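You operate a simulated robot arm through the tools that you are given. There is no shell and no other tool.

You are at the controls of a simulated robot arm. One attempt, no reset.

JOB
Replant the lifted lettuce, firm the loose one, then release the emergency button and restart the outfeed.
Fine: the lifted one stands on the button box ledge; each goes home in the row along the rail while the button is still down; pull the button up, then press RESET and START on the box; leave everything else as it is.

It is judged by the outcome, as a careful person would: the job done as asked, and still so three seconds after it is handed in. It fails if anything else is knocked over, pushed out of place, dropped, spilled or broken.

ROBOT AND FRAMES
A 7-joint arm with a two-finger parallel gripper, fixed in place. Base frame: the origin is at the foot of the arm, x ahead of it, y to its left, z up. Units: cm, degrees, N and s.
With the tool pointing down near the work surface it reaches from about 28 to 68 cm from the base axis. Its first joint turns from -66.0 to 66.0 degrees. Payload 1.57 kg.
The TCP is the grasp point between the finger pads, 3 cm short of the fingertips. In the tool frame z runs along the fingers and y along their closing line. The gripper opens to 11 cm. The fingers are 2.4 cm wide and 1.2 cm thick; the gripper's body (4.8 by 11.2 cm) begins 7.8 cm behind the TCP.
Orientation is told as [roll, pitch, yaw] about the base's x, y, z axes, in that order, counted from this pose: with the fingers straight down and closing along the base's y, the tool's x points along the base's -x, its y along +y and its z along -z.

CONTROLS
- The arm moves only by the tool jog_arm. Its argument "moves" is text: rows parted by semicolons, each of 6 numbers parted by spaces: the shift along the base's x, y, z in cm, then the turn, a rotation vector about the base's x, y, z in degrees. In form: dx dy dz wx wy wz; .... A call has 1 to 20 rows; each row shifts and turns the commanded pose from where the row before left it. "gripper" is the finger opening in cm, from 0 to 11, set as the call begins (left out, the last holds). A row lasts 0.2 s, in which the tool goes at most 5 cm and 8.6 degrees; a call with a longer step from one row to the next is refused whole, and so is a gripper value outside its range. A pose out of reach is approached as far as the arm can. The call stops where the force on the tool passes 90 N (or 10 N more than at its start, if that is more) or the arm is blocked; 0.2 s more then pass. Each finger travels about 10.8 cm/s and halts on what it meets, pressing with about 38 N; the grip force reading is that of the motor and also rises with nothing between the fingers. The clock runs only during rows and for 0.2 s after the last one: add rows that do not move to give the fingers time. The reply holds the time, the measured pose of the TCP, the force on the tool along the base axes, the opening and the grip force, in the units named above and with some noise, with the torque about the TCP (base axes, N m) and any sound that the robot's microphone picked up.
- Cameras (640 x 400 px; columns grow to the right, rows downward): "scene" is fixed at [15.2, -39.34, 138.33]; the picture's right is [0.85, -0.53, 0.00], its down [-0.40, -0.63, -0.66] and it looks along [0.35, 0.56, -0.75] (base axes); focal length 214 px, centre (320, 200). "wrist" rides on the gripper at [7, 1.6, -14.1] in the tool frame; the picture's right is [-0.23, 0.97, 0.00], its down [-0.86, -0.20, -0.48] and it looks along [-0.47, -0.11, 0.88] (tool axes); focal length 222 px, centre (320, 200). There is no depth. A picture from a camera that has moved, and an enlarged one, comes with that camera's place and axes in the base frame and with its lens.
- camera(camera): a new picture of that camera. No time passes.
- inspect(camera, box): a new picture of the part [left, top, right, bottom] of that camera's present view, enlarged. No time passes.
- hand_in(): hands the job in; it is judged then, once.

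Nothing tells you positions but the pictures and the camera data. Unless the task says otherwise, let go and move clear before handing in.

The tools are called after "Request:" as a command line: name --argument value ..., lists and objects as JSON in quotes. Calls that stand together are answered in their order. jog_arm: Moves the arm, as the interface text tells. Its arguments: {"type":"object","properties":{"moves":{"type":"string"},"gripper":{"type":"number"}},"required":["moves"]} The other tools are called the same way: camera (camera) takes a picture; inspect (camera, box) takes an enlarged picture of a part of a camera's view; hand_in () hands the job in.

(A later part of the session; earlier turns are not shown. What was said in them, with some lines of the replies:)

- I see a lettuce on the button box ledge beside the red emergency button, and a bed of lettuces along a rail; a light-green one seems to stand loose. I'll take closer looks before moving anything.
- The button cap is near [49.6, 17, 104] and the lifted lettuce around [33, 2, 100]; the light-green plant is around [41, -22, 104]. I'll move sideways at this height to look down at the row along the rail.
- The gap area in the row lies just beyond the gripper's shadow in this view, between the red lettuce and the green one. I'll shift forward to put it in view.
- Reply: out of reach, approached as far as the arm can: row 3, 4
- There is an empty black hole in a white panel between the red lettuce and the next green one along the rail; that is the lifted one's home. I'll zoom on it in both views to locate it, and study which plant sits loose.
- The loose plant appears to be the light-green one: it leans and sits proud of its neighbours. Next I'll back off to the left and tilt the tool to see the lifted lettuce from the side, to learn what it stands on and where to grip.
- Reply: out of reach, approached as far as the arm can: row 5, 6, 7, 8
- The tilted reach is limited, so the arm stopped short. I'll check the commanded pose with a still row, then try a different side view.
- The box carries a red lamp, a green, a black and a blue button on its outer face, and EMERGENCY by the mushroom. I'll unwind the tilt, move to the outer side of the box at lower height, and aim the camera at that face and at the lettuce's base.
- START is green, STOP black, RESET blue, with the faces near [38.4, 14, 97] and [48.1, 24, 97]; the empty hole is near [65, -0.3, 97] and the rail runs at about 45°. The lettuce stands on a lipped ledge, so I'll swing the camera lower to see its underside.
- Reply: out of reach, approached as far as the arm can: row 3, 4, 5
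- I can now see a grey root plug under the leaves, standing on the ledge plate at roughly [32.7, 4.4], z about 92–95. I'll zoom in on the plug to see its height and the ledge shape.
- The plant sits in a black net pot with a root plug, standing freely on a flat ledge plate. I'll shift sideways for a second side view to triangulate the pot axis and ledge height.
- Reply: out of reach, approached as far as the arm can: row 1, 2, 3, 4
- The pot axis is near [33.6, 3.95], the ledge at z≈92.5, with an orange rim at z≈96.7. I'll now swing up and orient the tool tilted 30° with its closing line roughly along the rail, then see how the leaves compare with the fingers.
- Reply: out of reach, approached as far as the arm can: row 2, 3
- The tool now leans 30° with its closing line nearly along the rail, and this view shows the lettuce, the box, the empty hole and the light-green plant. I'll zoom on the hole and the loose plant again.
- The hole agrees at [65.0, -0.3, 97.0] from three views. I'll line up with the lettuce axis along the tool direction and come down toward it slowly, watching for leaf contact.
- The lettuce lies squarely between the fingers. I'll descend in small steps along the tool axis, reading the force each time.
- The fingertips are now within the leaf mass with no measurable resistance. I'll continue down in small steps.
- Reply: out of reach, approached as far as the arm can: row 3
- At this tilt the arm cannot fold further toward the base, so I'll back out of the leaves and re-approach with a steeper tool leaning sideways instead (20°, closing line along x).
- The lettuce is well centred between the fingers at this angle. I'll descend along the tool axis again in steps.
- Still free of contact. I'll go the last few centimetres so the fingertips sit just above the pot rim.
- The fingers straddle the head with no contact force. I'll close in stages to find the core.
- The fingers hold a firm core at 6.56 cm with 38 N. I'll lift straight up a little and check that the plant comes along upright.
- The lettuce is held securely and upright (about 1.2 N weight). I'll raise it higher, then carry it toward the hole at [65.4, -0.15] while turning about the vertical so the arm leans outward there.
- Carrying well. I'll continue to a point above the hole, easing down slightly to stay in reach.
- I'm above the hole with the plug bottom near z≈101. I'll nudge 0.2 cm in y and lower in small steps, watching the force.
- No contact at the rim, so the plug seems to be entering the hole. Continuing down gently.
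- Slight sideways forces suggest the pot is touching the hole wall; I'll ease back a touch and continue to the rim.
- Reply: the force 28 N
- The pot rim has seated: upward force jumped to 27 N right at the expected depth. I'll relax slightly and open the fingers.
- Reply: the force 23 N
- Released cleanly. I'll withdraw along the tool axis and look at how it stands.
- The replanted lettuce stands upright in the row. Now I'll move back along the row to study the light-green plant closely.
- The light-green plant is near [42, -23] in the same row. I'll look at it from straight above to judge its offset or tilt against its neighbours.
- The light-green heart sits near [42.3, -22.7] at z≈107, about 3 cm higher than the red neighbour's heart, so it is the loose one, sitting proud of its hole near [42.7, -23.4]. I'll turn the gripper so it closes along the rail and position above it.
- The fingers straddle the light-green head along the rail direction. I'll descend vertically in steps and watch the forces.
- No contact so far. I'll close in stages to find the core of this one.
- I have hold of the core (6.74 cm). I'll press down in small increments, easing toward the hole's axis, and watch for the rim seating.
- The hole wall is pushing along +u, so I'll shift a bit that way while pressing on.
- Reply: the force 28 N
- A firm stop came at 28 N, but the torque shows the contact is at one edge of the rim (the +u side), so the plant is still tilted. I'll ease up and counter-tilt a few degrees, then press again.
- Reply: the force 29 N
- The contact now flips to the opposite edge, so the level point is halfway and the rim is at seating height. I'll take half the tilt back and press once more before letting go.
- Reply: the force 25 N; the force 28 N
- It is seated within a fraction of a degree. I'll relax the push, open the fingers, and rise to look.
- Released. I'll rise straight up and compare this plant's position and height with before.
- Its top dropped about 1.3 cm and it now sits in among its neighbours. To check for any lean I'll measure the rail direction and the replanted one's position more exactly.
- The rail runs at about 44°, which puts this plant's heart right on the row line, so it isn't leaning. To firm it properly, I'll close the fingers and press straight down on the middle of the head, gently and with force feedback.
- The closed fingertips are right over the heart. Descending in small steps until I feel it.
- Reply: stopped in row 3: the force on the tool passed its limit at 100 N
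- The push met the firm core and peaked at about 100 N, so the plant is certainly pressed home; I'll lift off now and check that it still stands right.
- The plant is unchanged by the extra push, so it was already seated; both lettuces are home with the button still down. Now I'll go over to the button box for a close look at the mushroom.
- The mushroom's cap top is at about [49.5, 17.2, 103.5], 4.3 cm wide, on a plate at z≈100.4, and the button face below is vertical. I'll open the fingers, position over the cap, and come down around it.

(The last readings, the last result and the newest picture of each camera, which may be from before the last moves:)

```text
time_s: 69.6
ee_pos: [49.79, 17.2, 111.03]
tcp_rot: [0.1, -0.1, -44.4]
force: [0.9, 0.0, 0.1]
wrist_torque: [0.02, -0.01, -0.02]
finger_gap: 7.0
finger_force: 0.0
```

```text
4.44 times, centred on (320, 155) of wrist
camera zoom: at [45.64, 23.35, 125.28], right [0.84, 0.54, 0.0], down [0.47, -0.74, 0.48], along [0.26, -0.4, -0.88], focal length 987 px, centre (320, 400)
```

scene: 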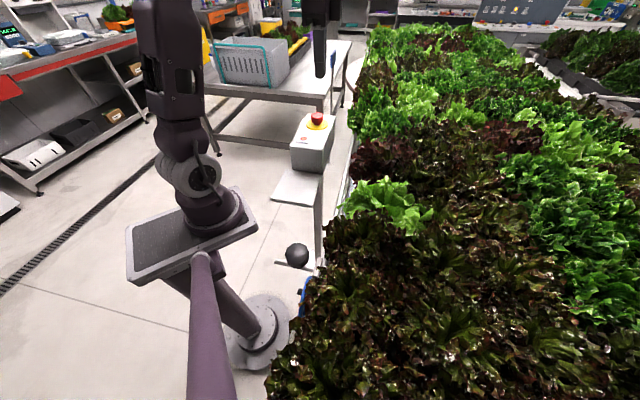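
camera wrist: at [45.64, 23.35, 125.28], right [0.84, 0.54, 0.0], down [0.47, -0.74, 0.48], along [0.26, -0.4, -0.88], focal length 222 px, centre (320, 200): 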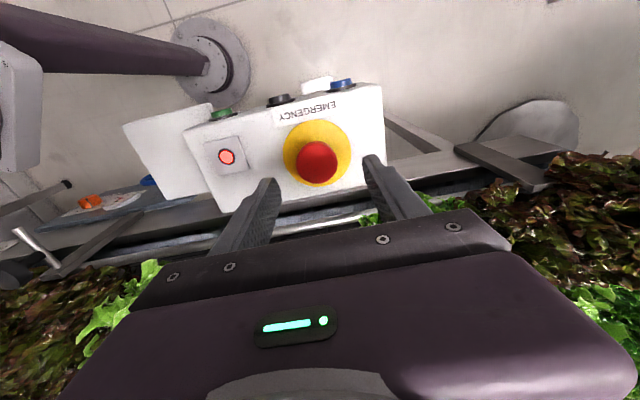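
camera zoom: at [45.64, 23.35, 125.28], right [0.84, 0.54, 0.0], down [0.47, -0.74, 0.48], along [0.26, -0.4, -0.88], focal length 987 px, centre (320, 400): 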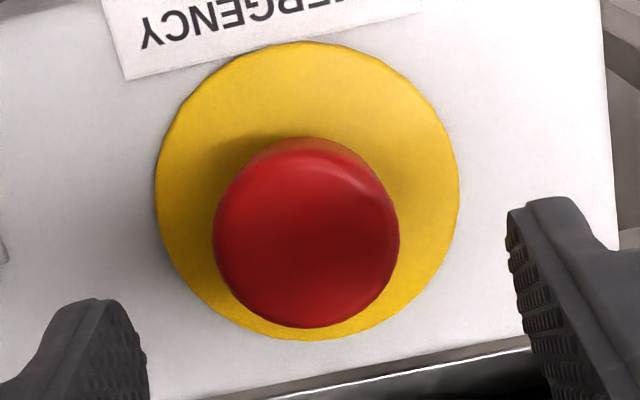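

Refining from several views: cap top near [49.35, 17.15], z≈104.6, plate z≈101.5–102. I'll correct the centring and descend so the tips stop just above the plate.

Request:
jog_arm --moves "-0.42 -0.08 -1 0 0 0; 0 0 -1.2 0 0 0; 0 0 -1.2 0 0 0; 0 0 0 0 0 0"

Request:
inspect --camera "wrist" --box '[220, 100, 420, 240]'

Request:
inspect --camera "scene" --box '[280, 80, 360, 150]'

```text
time_s: 70.6
ee_pos: [49.3, 17.21, 107.61]
tcp_rot: [0.2, -0.1, -44.4]
force: [-0.1, -0.6, -0.1]
wrist_torque: [0.01, 0.0, 0.0]
finger_gap: 7.0
finger_force: 0.1
```

```text
2.86 times, centred on (320, 170) of wrist
camera zoom: at [45.21, 23.3, 121.8], right [0.84, 0.54, 0.0], down [0.47, -0.74, 0.48], along [0.26, -0.4, -0.88], focal length 635 px, centre (320, 286)
```

zoom: 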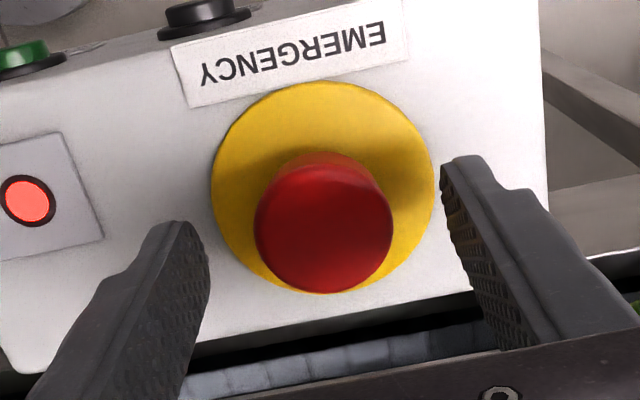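

```text
5.71 times, centred on (320, 115) of scene
camera zoom: at [15.2, -39.34, 138.33], right [0.85, -0.53, 0.0], down [-0.4, -0.63, -0.66], along [0.35, 0.56, -0.75], focal length 1226 px, centre (320, 686)
```

zoom: 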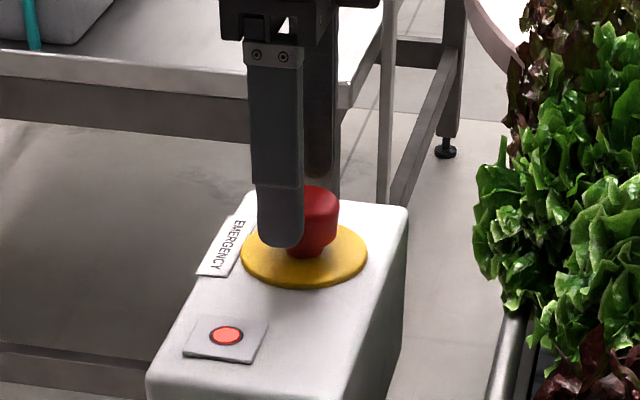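

Centred nicely. I'll descend another 1.5 cm and close gently on the cap.

Request:
jog_arm --moves "0 0 -0.8 0 0 0; 0 0 -0.8 0 0 0; 0 0 0 0 0 0"

Request:
inspect --camera "scene" --box '[280, 80, 360, 150]'

Request:
inspect --camera "wrist" --box '[220, 100, 420, 240]'

```text
time_s: 71.4
ee_pos: [49.2, 17.16, 106.07]
tcp_rot: [0.2, -0.1, -44.3]
force: [1.4, 0.3, -0.2]
wrist_torque: [0.0, 0.02, 0.03]
finger_gap: 6.98
finger_force: 0.1
```

```text
5.71 times, centred on (320, 115) of scene
camera zoom: at [15.2, -39.34, 138.33], right [0.85, -0.53, 0.0], down [-0.4, -0.63, -0.66], along [0.35, 0.56, -0.75], focal length 1226 px, centre (320, 686)
```

zoom: 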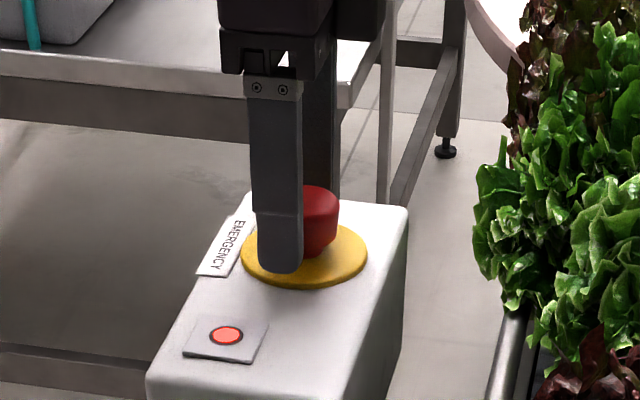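

```text
2.86 times, centred on (320, 170) of wrist
camera zoom: at [45.14, 23.31, 120.3], right [0.84, 0.54, 0.0], down [0.47, -0.74, 0.48], along [0.26, -0.4, -0.88], focal length 635 px, centre (320, 286)
```

zoom: 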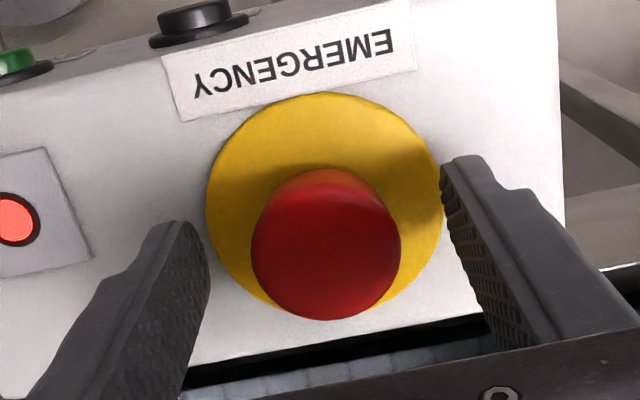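

The fingers flank the cap. Closing in stages.

Request:
jog_arm --moves "0.05 0.03 -0.2 0 0 0; 0 0 0 0 0 0" --gripper 5

Request:
jog_arm --moves "0 0 0 0 0 0; 0 0 0 0 0 0" --gripper 3.8

```text
time_s: 72.0
ee_pos: [49.22, 17.34, 105.95]
tcp_rot: [0.2, 0.0, -44.5]
force: [-0.4, -0.2, -1.1]
wrist_torque: [0.0, -0.02, 0.01]
finger_gap: 5.02
finger_force: 0.1
```

```text
time_s: 72.6
ee_pos: [49.38, 17.17, 105.91]
tcp_rot: [0.1, -0.1, -44.5]
force: [0.2, 0.5, -0.6]
wrist_torque: [0.02, -0.01, 0.01]
finger_gap: 4.02
finger_force: 45.8
```

Gripped the cap at 4.0 cm, well centred. Now I'll pull straight up in small steps.

Request:
jog_arm --moves "0 0 0.2 0 0 0; 0 0 0.2 0 0 0; 0 0 0.2 0 0 0; 0 0 0 0 0 0" --gripper 3

```text
time_s: 73.6
ee_pos: [49.23, 17.23, 106.51]
tcp_rot: [0.1, -0.1, -44.4]
force: [1.3, 2.9, 2.4]
wrist_torque: [0.09, 0.02, 0.03]
finger_gap: 4.05
finger_force: 44.8
```

Request:
inspect --camera "scene" --box '[280, 80, 360, 150]'

Request:
inspect --camera "wrist" --box '[220, 100, 420, 240]'

```text
5.71 times, centred on (320, 115) of scene
camera zoom: at [15.2, -39.34, 138.34], right [0.85, -0.53, 0.0], down [-0.4, -0.63, -0.66], along [0.35, 0.56, -0.75], focal length 1226 px, centre (320, 686)
```

zoom: 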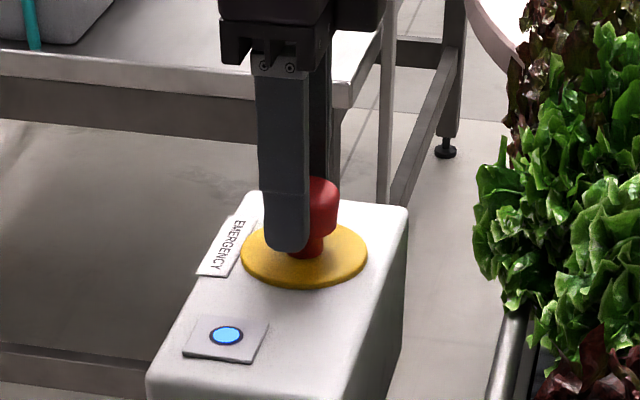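

```text
2.86 times, centred on (320, 170) of wrist
camera zoom: at [45.18, 23.36, 120.7], right [0.84, 0.54, 0.0], down [0.47, -0.74, 0.48], along [0.26, -0.4, -0.88], focal length 635 px, centre (320, 286)
```

zoom: 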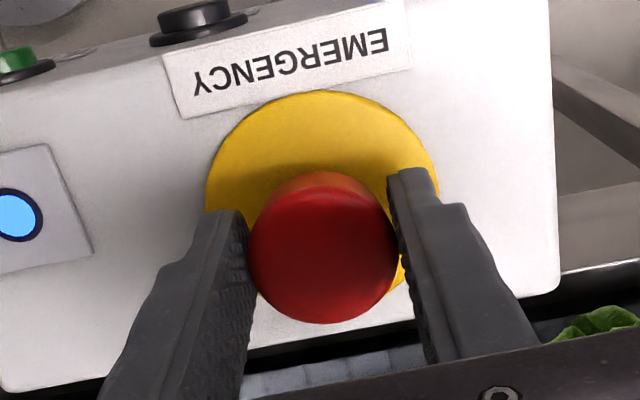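

The lamp turned from red to blue, so the emergency button is up. I'll open the fingers and lift clear without touching the cap again.

Request:
jog_arm --moves "0 0 0 0 0 0; 0 0 0 0 0 0" --gripper 7

Request:
jog_arm --moves "0 0 1.5 0 0 0; 0 0 3 0 0 0; 0 0 4 0 0 0; 0 0 4 0 0 0; 0 0 0 0 0 0"

Request:
camera --camera "wrist"

Request:
inspect --camera "scene" --box '[280, 80, 360, 150]'

```text
time_s: 74.2
ee_pos: [49.12, 17.22, 106.42]
tcp_rot: [0.0, -0.1, -44.3]
force: [0.3, 0.0, -0.7]
wrist_torque: [0.02, 0.02, -0.02]
finger_gap: 7.02
finger_force: 0.1
```

```text
time_s: 75.4
ee_pos: [49.11, 17.19, 118.66]
tcp_rot: [0.2, -0.1, -44.4]
force: [0.2, -0.3, 0.1]
wrist_torque: [0.01, 0.01, 0.02]
finger_gap: 6.99
finger_force: 0.0
```

```text
taken
camera wrist: at [45.12, 23.38, 132.95], right [0.84, 0.54, 0.0], down [0.47, -0.74, 0.48], along [0.26, -0.4, -0.88], focal length 222 px, centre (320, 200)
```

wrist: 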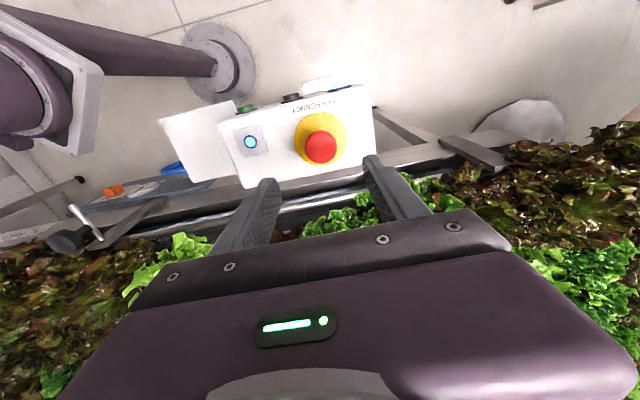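

```text
5.71 times, centred on (320, 115) of scene
camera zoom: at [15.2, -39.34, 138.33], right [0.85, -0.53, 0.0], down [-0.4, -0.63, -0.66], along [0.35, 0.56, -0.75], focal length 1226 px, centre (320, 686)
```

zoom: 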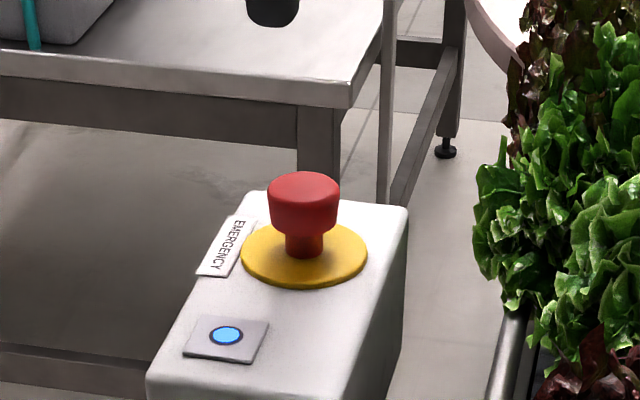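

The mushroom is up and the lamp shows blue. Next is RESET at about [47.5, 24.2, 98] on the vertical outer face; I'll close the fingers, swing to the outside, and tilt the tool to point at the face.

Request:
jog_arm --moves "-1.55 2.94 0 0 0 0; -1.55 2.94 0 0 0 0; -1.55 2.94 0 0 0 0; -1.55 2.94 0 0 0 0; 0 0 -2 -5.37 -5.24 0; 0 0 -2 -5.37 -5.24 0; 0 0 -2 -5.37 -5.24 0; 0 0 -2 -5.37 -5.24 0; 0 0 -2 -5.37 -5.24 0; 0 0 -2 -5.37 -5.24 0; 0 0 -2 -5.37 -5.24 0; 0 0 -2 -5.37 -5.24 0; 0 0 0 0 0 0" --gripper 0

Request:
camera --camera "wrist"

Request:
camera --camera "scene"

```text
time_s: 78.2
ee_pos: [42.97, 28.95, 102.93]
tcp_rot: [-2.0, -60.1, -42.9]
force: [0.2, -0.5, 0.2]
wrist_torque: [-0.03, -0.02, -0.03]
finger_gap: 0.0
finger_force: 21.7
```

```text
taken
camera wrist: at [32.78, 41.4, 104.01], right [0.77, 0.61, 0.18], down [-0.12, -0.14, 0.98], along [0.63, -0.78, -0.03], focal length 222 px, centre (320, 200)
```

wrist: 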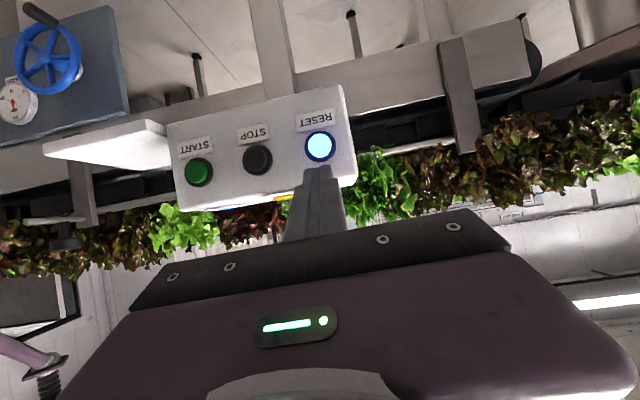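

```text
taken
```

scene: 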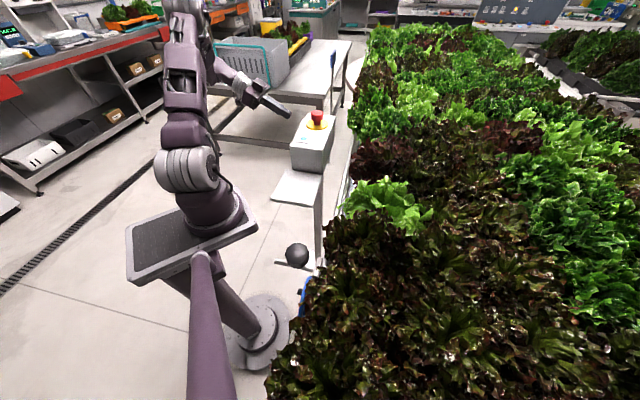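

RESET is lit, directly ahead of the fingertip. I'll zoom in to refine its position before pressing.

Request:
inspect --camera "wrist" --box '[160, 90, 360, 230]'

```text
2.86 times, centred on (260, 160) of wrist
camera zoom: at [32.78, 41.4, 104.01], right [0.77, 0.61, 0.18], down [-0.12, -0.14, 0.98], along [0.63, -0.78, -0.03], focal length 635 px, centre (491, 314)
```

zoom: 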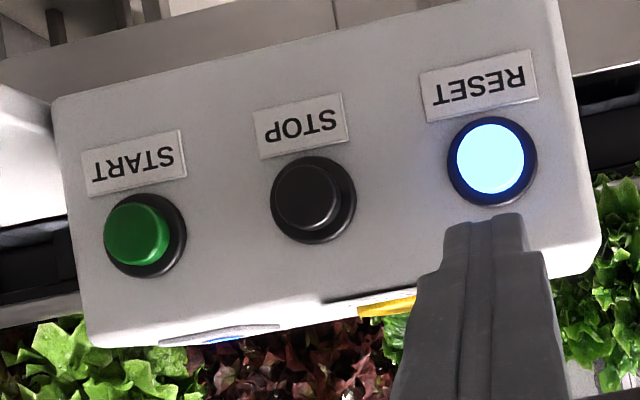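

RESET is at u≈51, z≈97.9, in line with the fingertip. I'll lower to its height, then approach the face slowly.

Request:
jog_arm --moves "0.05 0.05 -1.5 0 0 0; 0.05 0.05 -1.5 0 0 0; 0 0 -1.5 0 0 0; 0 0 0 0 0 0"

Request:
inspect --camera "wrist" --box '[220, 60, 420, 220]'

```text
time_s: 79.2
ee_pos: [43.09, 29.17, 98.43]
tcp_rot: [-2.2, -60.1, -43.1]
force: [-0.1, 0.0, -0.6]
wrist_torque: [0.02, -0.01, -0.04]
finger_gap: 0.0
finger_force: 21.3
```

```text
2.50 times, centred on (320, 140) of wrist
camera zoom: at [32.99, 41.46, 99.52], right [0.77, 0.61, 0.18], down [-0.12, -0.14, 0.98], along [0.63, -0.78, -0.03], focal length 555 px, centre (320, 350)
```

zoom: 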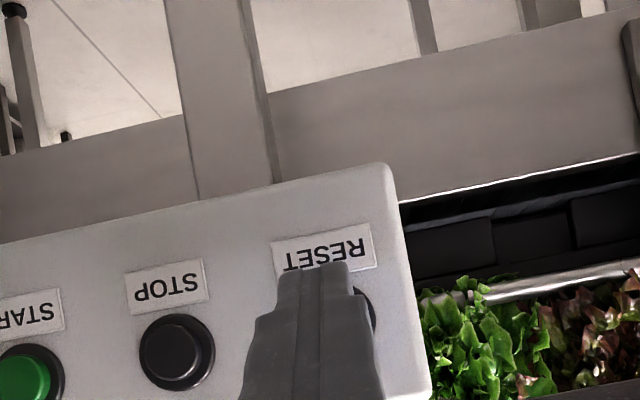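

Aligned within about 0.2 cm. Advancing toward the face, then in small steps.

Request:
jog_arm --moves "0.6 -0.55 0 0 0 0; 0.6 -0.55 0 0 0 0; 0.56 -0.57 0 0 0 0; 0 0 0 0 0 0"

Request:
jog_arm --moves "0.21 -0.21 0 0 0 0; 0.21 -0.21 0 0 0 0; 0 0 0 0 0 0"

Request:
inspect --camera "scene" --box '[280, 80, 360, 150]'

```text
time_s: 80.2
ee_pos: [44.96, 27.53, 98.43]
tcp_rot: [-2.1, -60.1, -43.1]
force: [0.4, 1.0, -0.5]
wrist_torque: [0.01, -0.02, -0.01]
finger_gap: 0.0
finger_force: 21.7
```

```text
time_s: 81.0
ee_pos: [45.35, 26.94, 98.51]
tcp_rot: [-2.1, -60.1, -43.1]
force: [-0.3, 0.1, -1.1]
wrist_torque: [-0.01, 0.0, 0.03]
finger_gap: 0.03
finger_force: 21.1
```

```text
5.71 times, centred on (320, 115) of scene
camera zoom: at [15.2, -39.34, 138.33], right [0.85, -0.53, 0.0], down [-0.4, -0.63, -0.66], along [0.35, 0.56, -0.75], focal length 1226 px, centre (320, 686)
```

zoom: 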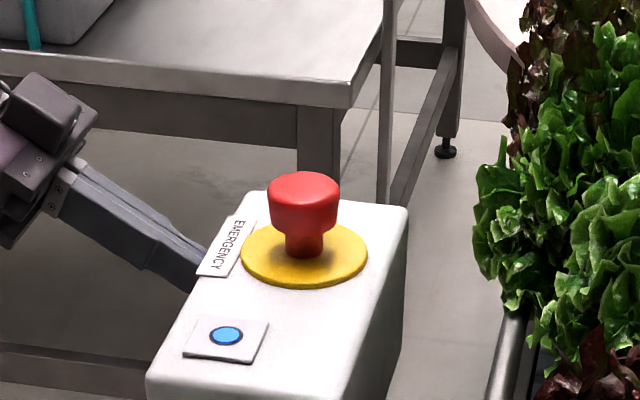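

Request:
jog_arm --moves "0.12 -0.14 0 0 0 0; 0.12 -0.14 0 0 0 0; 0 0 0 0 0 0"

Request:
jog_arm --moves "0.1 -0.1 0 0 0 0; 0.1 -0.1 0 0 0 0; 0 0 0 0 0 0"

```text
time_s: 81.8
ee_pos: [45.49, 26.66, 98.47]
tcp_rot: [-2.1, -60.2, -43.0]
force: [0.3, 0.0, 0.2]
wrist_torque: [0.0, 0.02, -0.02]
finger_gap: 0.0
finger_force: 21.1
```

```text
time_s: 82.6
ee_pos: [45.72, 26.68, 98.39]
tcp_rot: [-2.1, -60.1, -43.1]
force: [-1.5, 1.2, -0.2]
wrist_torque: [0.02, 0.01, -0.01]
finger_gap: 0.01
finger_force: 21.4
```

Light contact now. Pressing further in small steps.

Request:
jog_arm --moves "0.1 -0.1 0 0 0 0; 0.1 -0.1 0 0 0 0; 0 0 0 0 0 0"

Request:
camera --camera "wrist"

Request:
inspect --camera "scene" --box '[280, 80, 360, 150]'

```text
time_s: 83.4
ee_pos: [45.89, 26.28, 98.57]
tcp_rot: [-2.1, -60.1, -43.0]
force: [-2.2, 2.1, -2.0]
wrist_torque: [0.06, 0.03, 0.01]
finger_gap: 0.0
finger_force: 21.1
heard: click
```

```text
taken
camera wrist: at [35.81, 38.74, 99.56], right [0.77, 0.61, 0.18], down [-0.12, -0.14, 0.98], along [0.63, -0.78, -0.03], focal length 222 px, centre (320, 200)
```

wrist: 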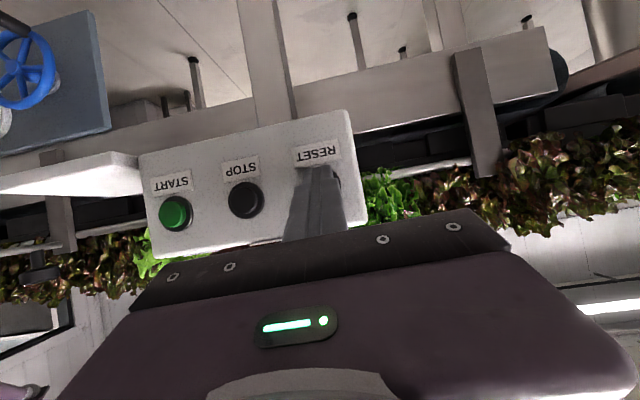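

```text
5.71 times, centred on (320, 115) of scene
camera zoom: at [15.2, -39.33, 138.34], right [0.85, -0.53, 0.0], down [-0.4, -0.63, -0.66], along [0.35, 0.56, -0.75], focal length 1226 px, centre (320, 686)
```

zoom: 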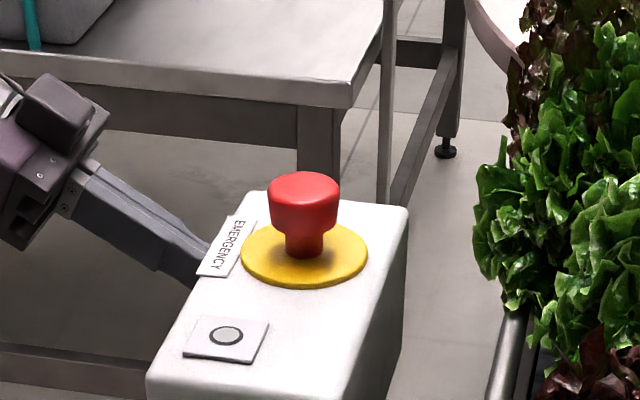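

RESET clicked and the lamp went out. I'll back off and slide along the face to START, well clear of STOP.

Request:
jog_arm --moves "-0.7 0.72 0 0 0 0; -0.9 0.91 0 0 0 0; -1.2 1.22 0 0 0 0; 0 0 0 0 0 0"

Request:
jog_arm --moves "-1.97 -1.93 0 0 0 0; -1.97 -1.93 0 0 0 0; -1.97 -1.93 0 0 0 0; -1.97 -1.93 0 0 0 0; -1.98 -1.94 0 0 0 0; 0 0 0 0 0 0"

Request:
camera --camera "wrist"

Request:
camera --camera "scene"

```text
time_s: 84.4
ee_pos: [43.04, 29.26, 98.28]
tcp_rot: [-2.1, -60.1, -43.2]
force: [0.2, -0.7, 0.6]
wrist_torque: [0.01, -0.02, 0.02]
finger_gap: 0.02
finger_force: 21.1
```

```text
time_s: 85.8
ee_pos: [36.12, 21.07, 101.02]
tcp_rot: [-2.7, -60.0, -42.6]
force: [0.4, -0.5, 0.3]
wrist_torque: [0.03, 0.03, 0.04]
finger_gap: 0.0
finger_force: 21.2
out of reach, approached as far as the arm can: row 4, 5
```

```text
taken
camera wrist: at [26.03, 33.47, 102.06], right [0.77, 0.61, 0.17], down [-0.12, -0.13, 0.98], along [0.63, -0.78, -0.03], focal length 222 px, centre (320, 200)
```

wrist: 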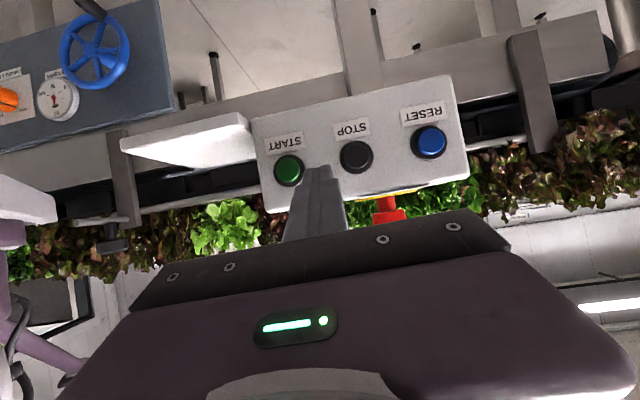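

```text
taken
```

scene: 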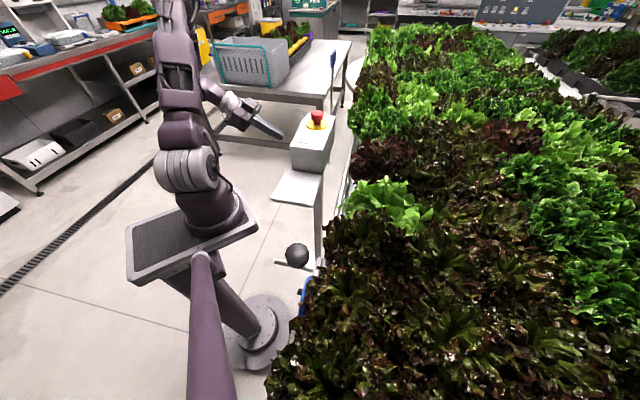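

The arm cannot fold far enough at this heading for START, so I'll swing the tool's heading about 32° to keep the wrist further out and still reach START from the front.

Request:
jog_arm --moves "-0.6 -0.1 0 0 0 -8; -0.6 -0.3 0 0 0 -8; -0.6 -0.4 0 0 0 -8; -0.6 -0.5 0 0 0 -8; 0 0 0 0 0 0"

Request:
camera --camera "wrist"

```text
time_s: 87.0
ee_pos: [33.73, 19.72, 101.04]
tcp_rot: [-2.2, -60.1, -75.1]
force: [-0.5, -0.1, 0.4]
wrist_torque: [0.0, -0.05, 0.01]
finger_gap: 0.01
finger_force: 20.8
```

```text
taken
camera wrist: at [31.57, 35.54, 102.0], right [0.98, 0.11, 0.18], down [-0.17, -0.05, 0.98], along [0.12, -0.99, -0.03], focal length 222 px, centre (320, 200)
```

wrist: 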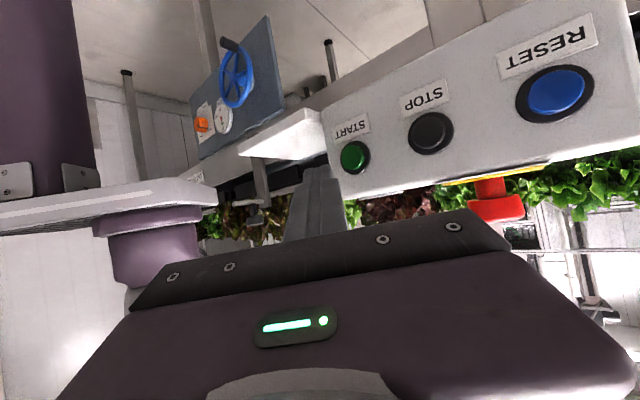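

START is at about [38.0, 14.9, 97.9] from here. I'll lower to its height with a small sideways correction, then advance along the face normal.

Request:
jog_arm --moves "0.15 0.14 -1.3 0 0 0; 0.14 0.14 -1.3 0 0 0; 0 0 0 0 0 0"

Request:
inspect --camera "wrist" --box '[240, 80, 440, 220]'

```text
time_s: 87.8
ee_pos: [33.87, 20.17, 98.28]
tcp_rot: [-2.1, -60.2, -75.1]
force: [-0.8, -0.3, -0.3]
wrist_torque: [0.0, -0.03, -0.03]
finger_gap: 0.0
finger_force: 21.3
```

```text
2.86 times, centred on (340, 150) of wrist
camera zoom: at [31.86, 35.93, 99.31], right [0.98, 0.11, 0.18], down [-0.17, -0.05, 0.98], along [0.12, -0.99, -0.03], focal length 635 px, centre (263, 343)
```

zoom: 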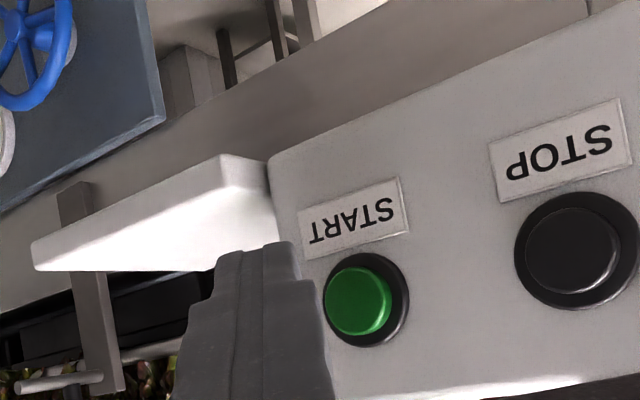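

Request:
jog_arm --moves "0.61 -0.62 0 0 0 0; 0.61 -0.62 0 0 0 0; 0.6 -0.62 0 0 0 0; 0 0 0 0 0 0"

Request:
inspect --camera "wrist" --box '[240, 80, 440, 220]'

```text
time_s: 88.8
ee_pos: [35.64, 18.36, 98.31]
tcp_rot: [-2.1, -60.1, -75.1]
force: [0.6, -0.1, -0.7]
wrist_torque: [0.03, 0.03, 0.01]
finger_gap: 0.0
finger_force: 21.6
```

```text
2.86 times, centred on (340, 150) of wrist
camera zoom: at [33.71, 34.1, 99.31], right [0.98, 0.11, 0.18], down [-0.17, -0.05, 0.98], along [0.12, -0.99, -0.03], focal length 635 px, centre (263, 343)
```

zoom: 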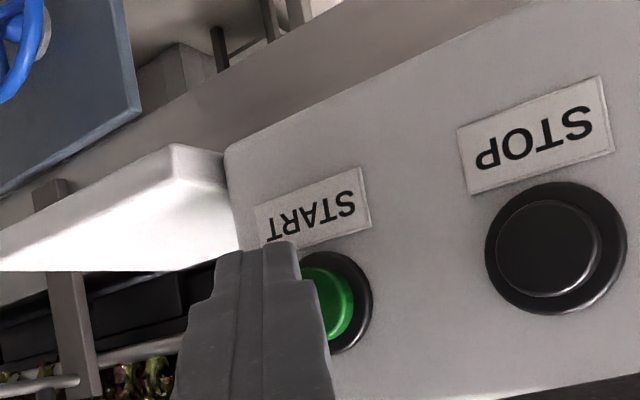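

The tip's corner lines up with the START cap. Advancing in small steps to press it.

Request:
jog_arm --moves "0.14 -0.14 0 0 0 0; 0.14 -0.14 0 0 0 0; 0 0 0 0 0 0"

Request:
jog_arm --moves "0.1 -0.1 0 0 0 0; 0.1 -0.1 0 0 0 0; 0 0 0 0 0 0"

Request:
jog_arm --moves "0.1 -0.1 0 0 0 0; 0.1 -0.1 0 0 0 0; 0 0 0 0 0 0"

```text
time_s: 89.6
ee_pos: [36.05, 17.87, 98.13]
tcp_rot: [-2.2, -60.1, -75.0]
force: [-0.1, -0.4, -0.3]
wrist_torque: [-0.01, 0.01, 0.03]
finger_gap: 0.0
finger_force: 21.6
```

```text
time_s: 90.4
ee_pos: [36.21, 17.73, 98.21]
tcp_rot: [-2.2, -60.2, -75.0]
force: [-0.1, -0.7, 0.1]
wrist_torque: [0.02, 0.02, 0.01]
finger_gap: 0.0
finger_force: 21.0
```

```text
time_s: 91.2
ee_pos: [36.5, 17.63, 98.27]
tcp_rot: [-2.2, -60.2, -75.0]
force: [-0.3, -0.1, 0.3]
wrist_torque: [0.01, -0.02, 0.03]
finger_gap: 0.0
finger_force: 21.4
```

Request:
jog_arm --moves "0.1 -0.1 0 0 0 0; 0.1 -0.1 0 0 0 0; 0 0 0 0 0 0"

Request:
inspect --camera "wrist" --box '[240, 80, 440, 220]'

```text
time_s: 92.0
ee_pos: [36.53, 17.35, 98.25]
tcp_rot: [-2.2, -60.0, -75.0]
force: [-0.2, 1.7, -0.5]
wrist_torque: [-0.01, -0.02, -0.02]
finger_gap: 0.0
finger_force: 21.5
heard: click
```

```text
2.86 times, centred on (340, 150) of wrist
camera zoom: at [34.54, 33.14, 99.24], right [0.98, 0.11, 0.18], down [-0.17, -0.05, 0.98], along [0.12, -0.99, -0.03], focal length 635 px, centre (263, 343)
```

zoom: 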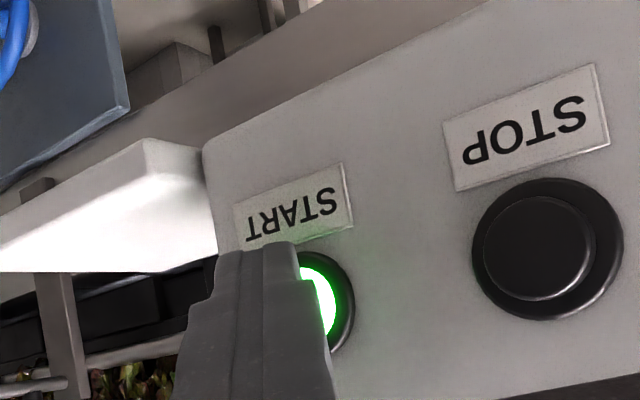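

START clicked and its lamp lit green. I'll back straight off along the face normal, rise clear of everything, and check the whole scene.

Request:
jog_arm --moves "-0.5 0.52 0 0 0 0; -0.8 0.82 0 0 0 0; -1 1.5 1 0 0 0; 0 2 2 0 0 0; 0 2 2.5 0 0 0; 0 2 3 0 0 0; 0 0 0 0 0 0"

Request:
camera --camera "wrist"

Request:
camera --camera "scene"

Request:
inspect --camera "scene" --box '[250, 80, 450, 240]'

```text
time_s: 93.6
ee_pos: [34.28, 26.34, 107.16]
tcp_rot: [-2.2, -60.2, -75.1]
force: [0.2, -0.1, 0.1]
wrist_torque: [0.05, 0.0, 0.0]
finger_gap: 0.0
finger_force: 21.3
```

```text
taken
camera wrist: at [32.23, 42.03, 108.1], right [0.98, 0.11, 0.18], down [-0.17, -0.05, 0.98], along [0.12, -0.99, -0.03], focal length 222 px, centre (320, 200)
```

wrist: 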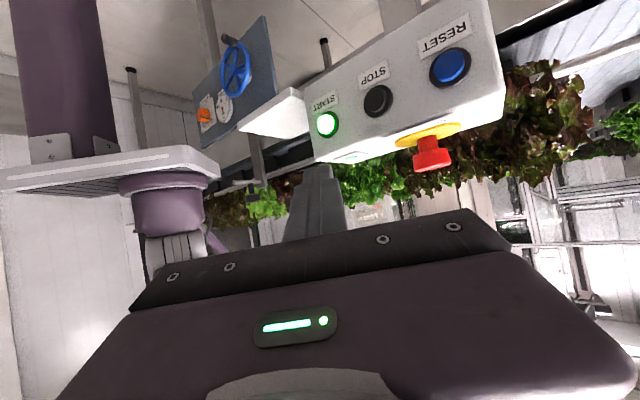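

```text
taken
```

scene: 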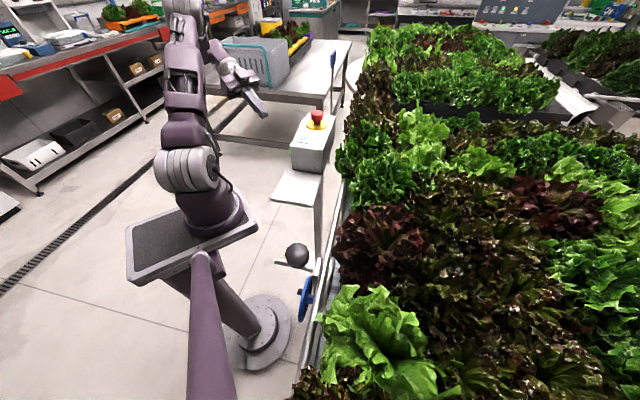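

```text
2.50 times, centred on (350, 160) of scene
camera zoom: at [15.2, -39.34, 138.33], right [0.85, -0.53, 0.0], down [-0.4, -0.63, -0.66], along [0.35, 0.56, -0.75], focal length 536 px, centre (245, 300)
```

zoom: 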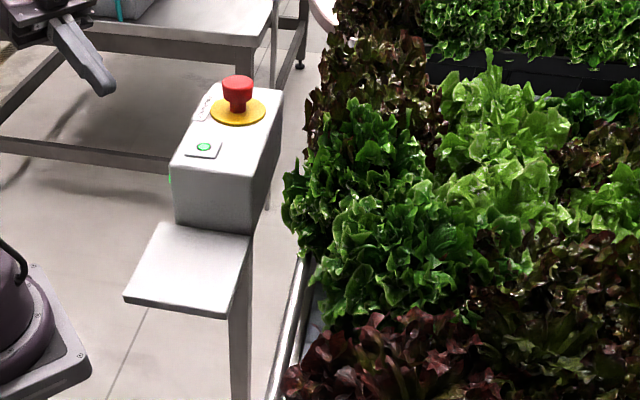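

The lamp is green, the mushroom is up, and the bed has begun moving along the rail with both lettuces standing in their row; the arm is clear and holding nothing. I'll hand the job in.

Request:
hand_in

```text
The job is handed in.
```

The job is done and handed in. Both lettuces are home in the row, the emergency button is up, and the outfeed is running.

- **Lifted lettuce:** I moved it from the ledge into the empty hole by the rail. Its pot rim seated at about 27 N, and it stood upright after I let go.
- **Loose lettuce:** The light-green plant sat about 1.3 cm high, so I took it as the loose one. I gripped it and pressed it down until the rim seated. I then pressed on its head with closed fingers to firm it. That push was stiffer than I intended and peaked at about 100 N, but pictures before and after show no change in the plant.
- **Button box:** With both plants home, I pulled the emergency button up and the lamp went from red to blue. RESET clicked and the lamp went out. START clicked and the lamp turned green.

In the last picture the bed had started moving along the rail and the lettuces by the box stood upright in their row. I saw nothing else knocked or moved. The arm was empty and clear of the box and the bed.
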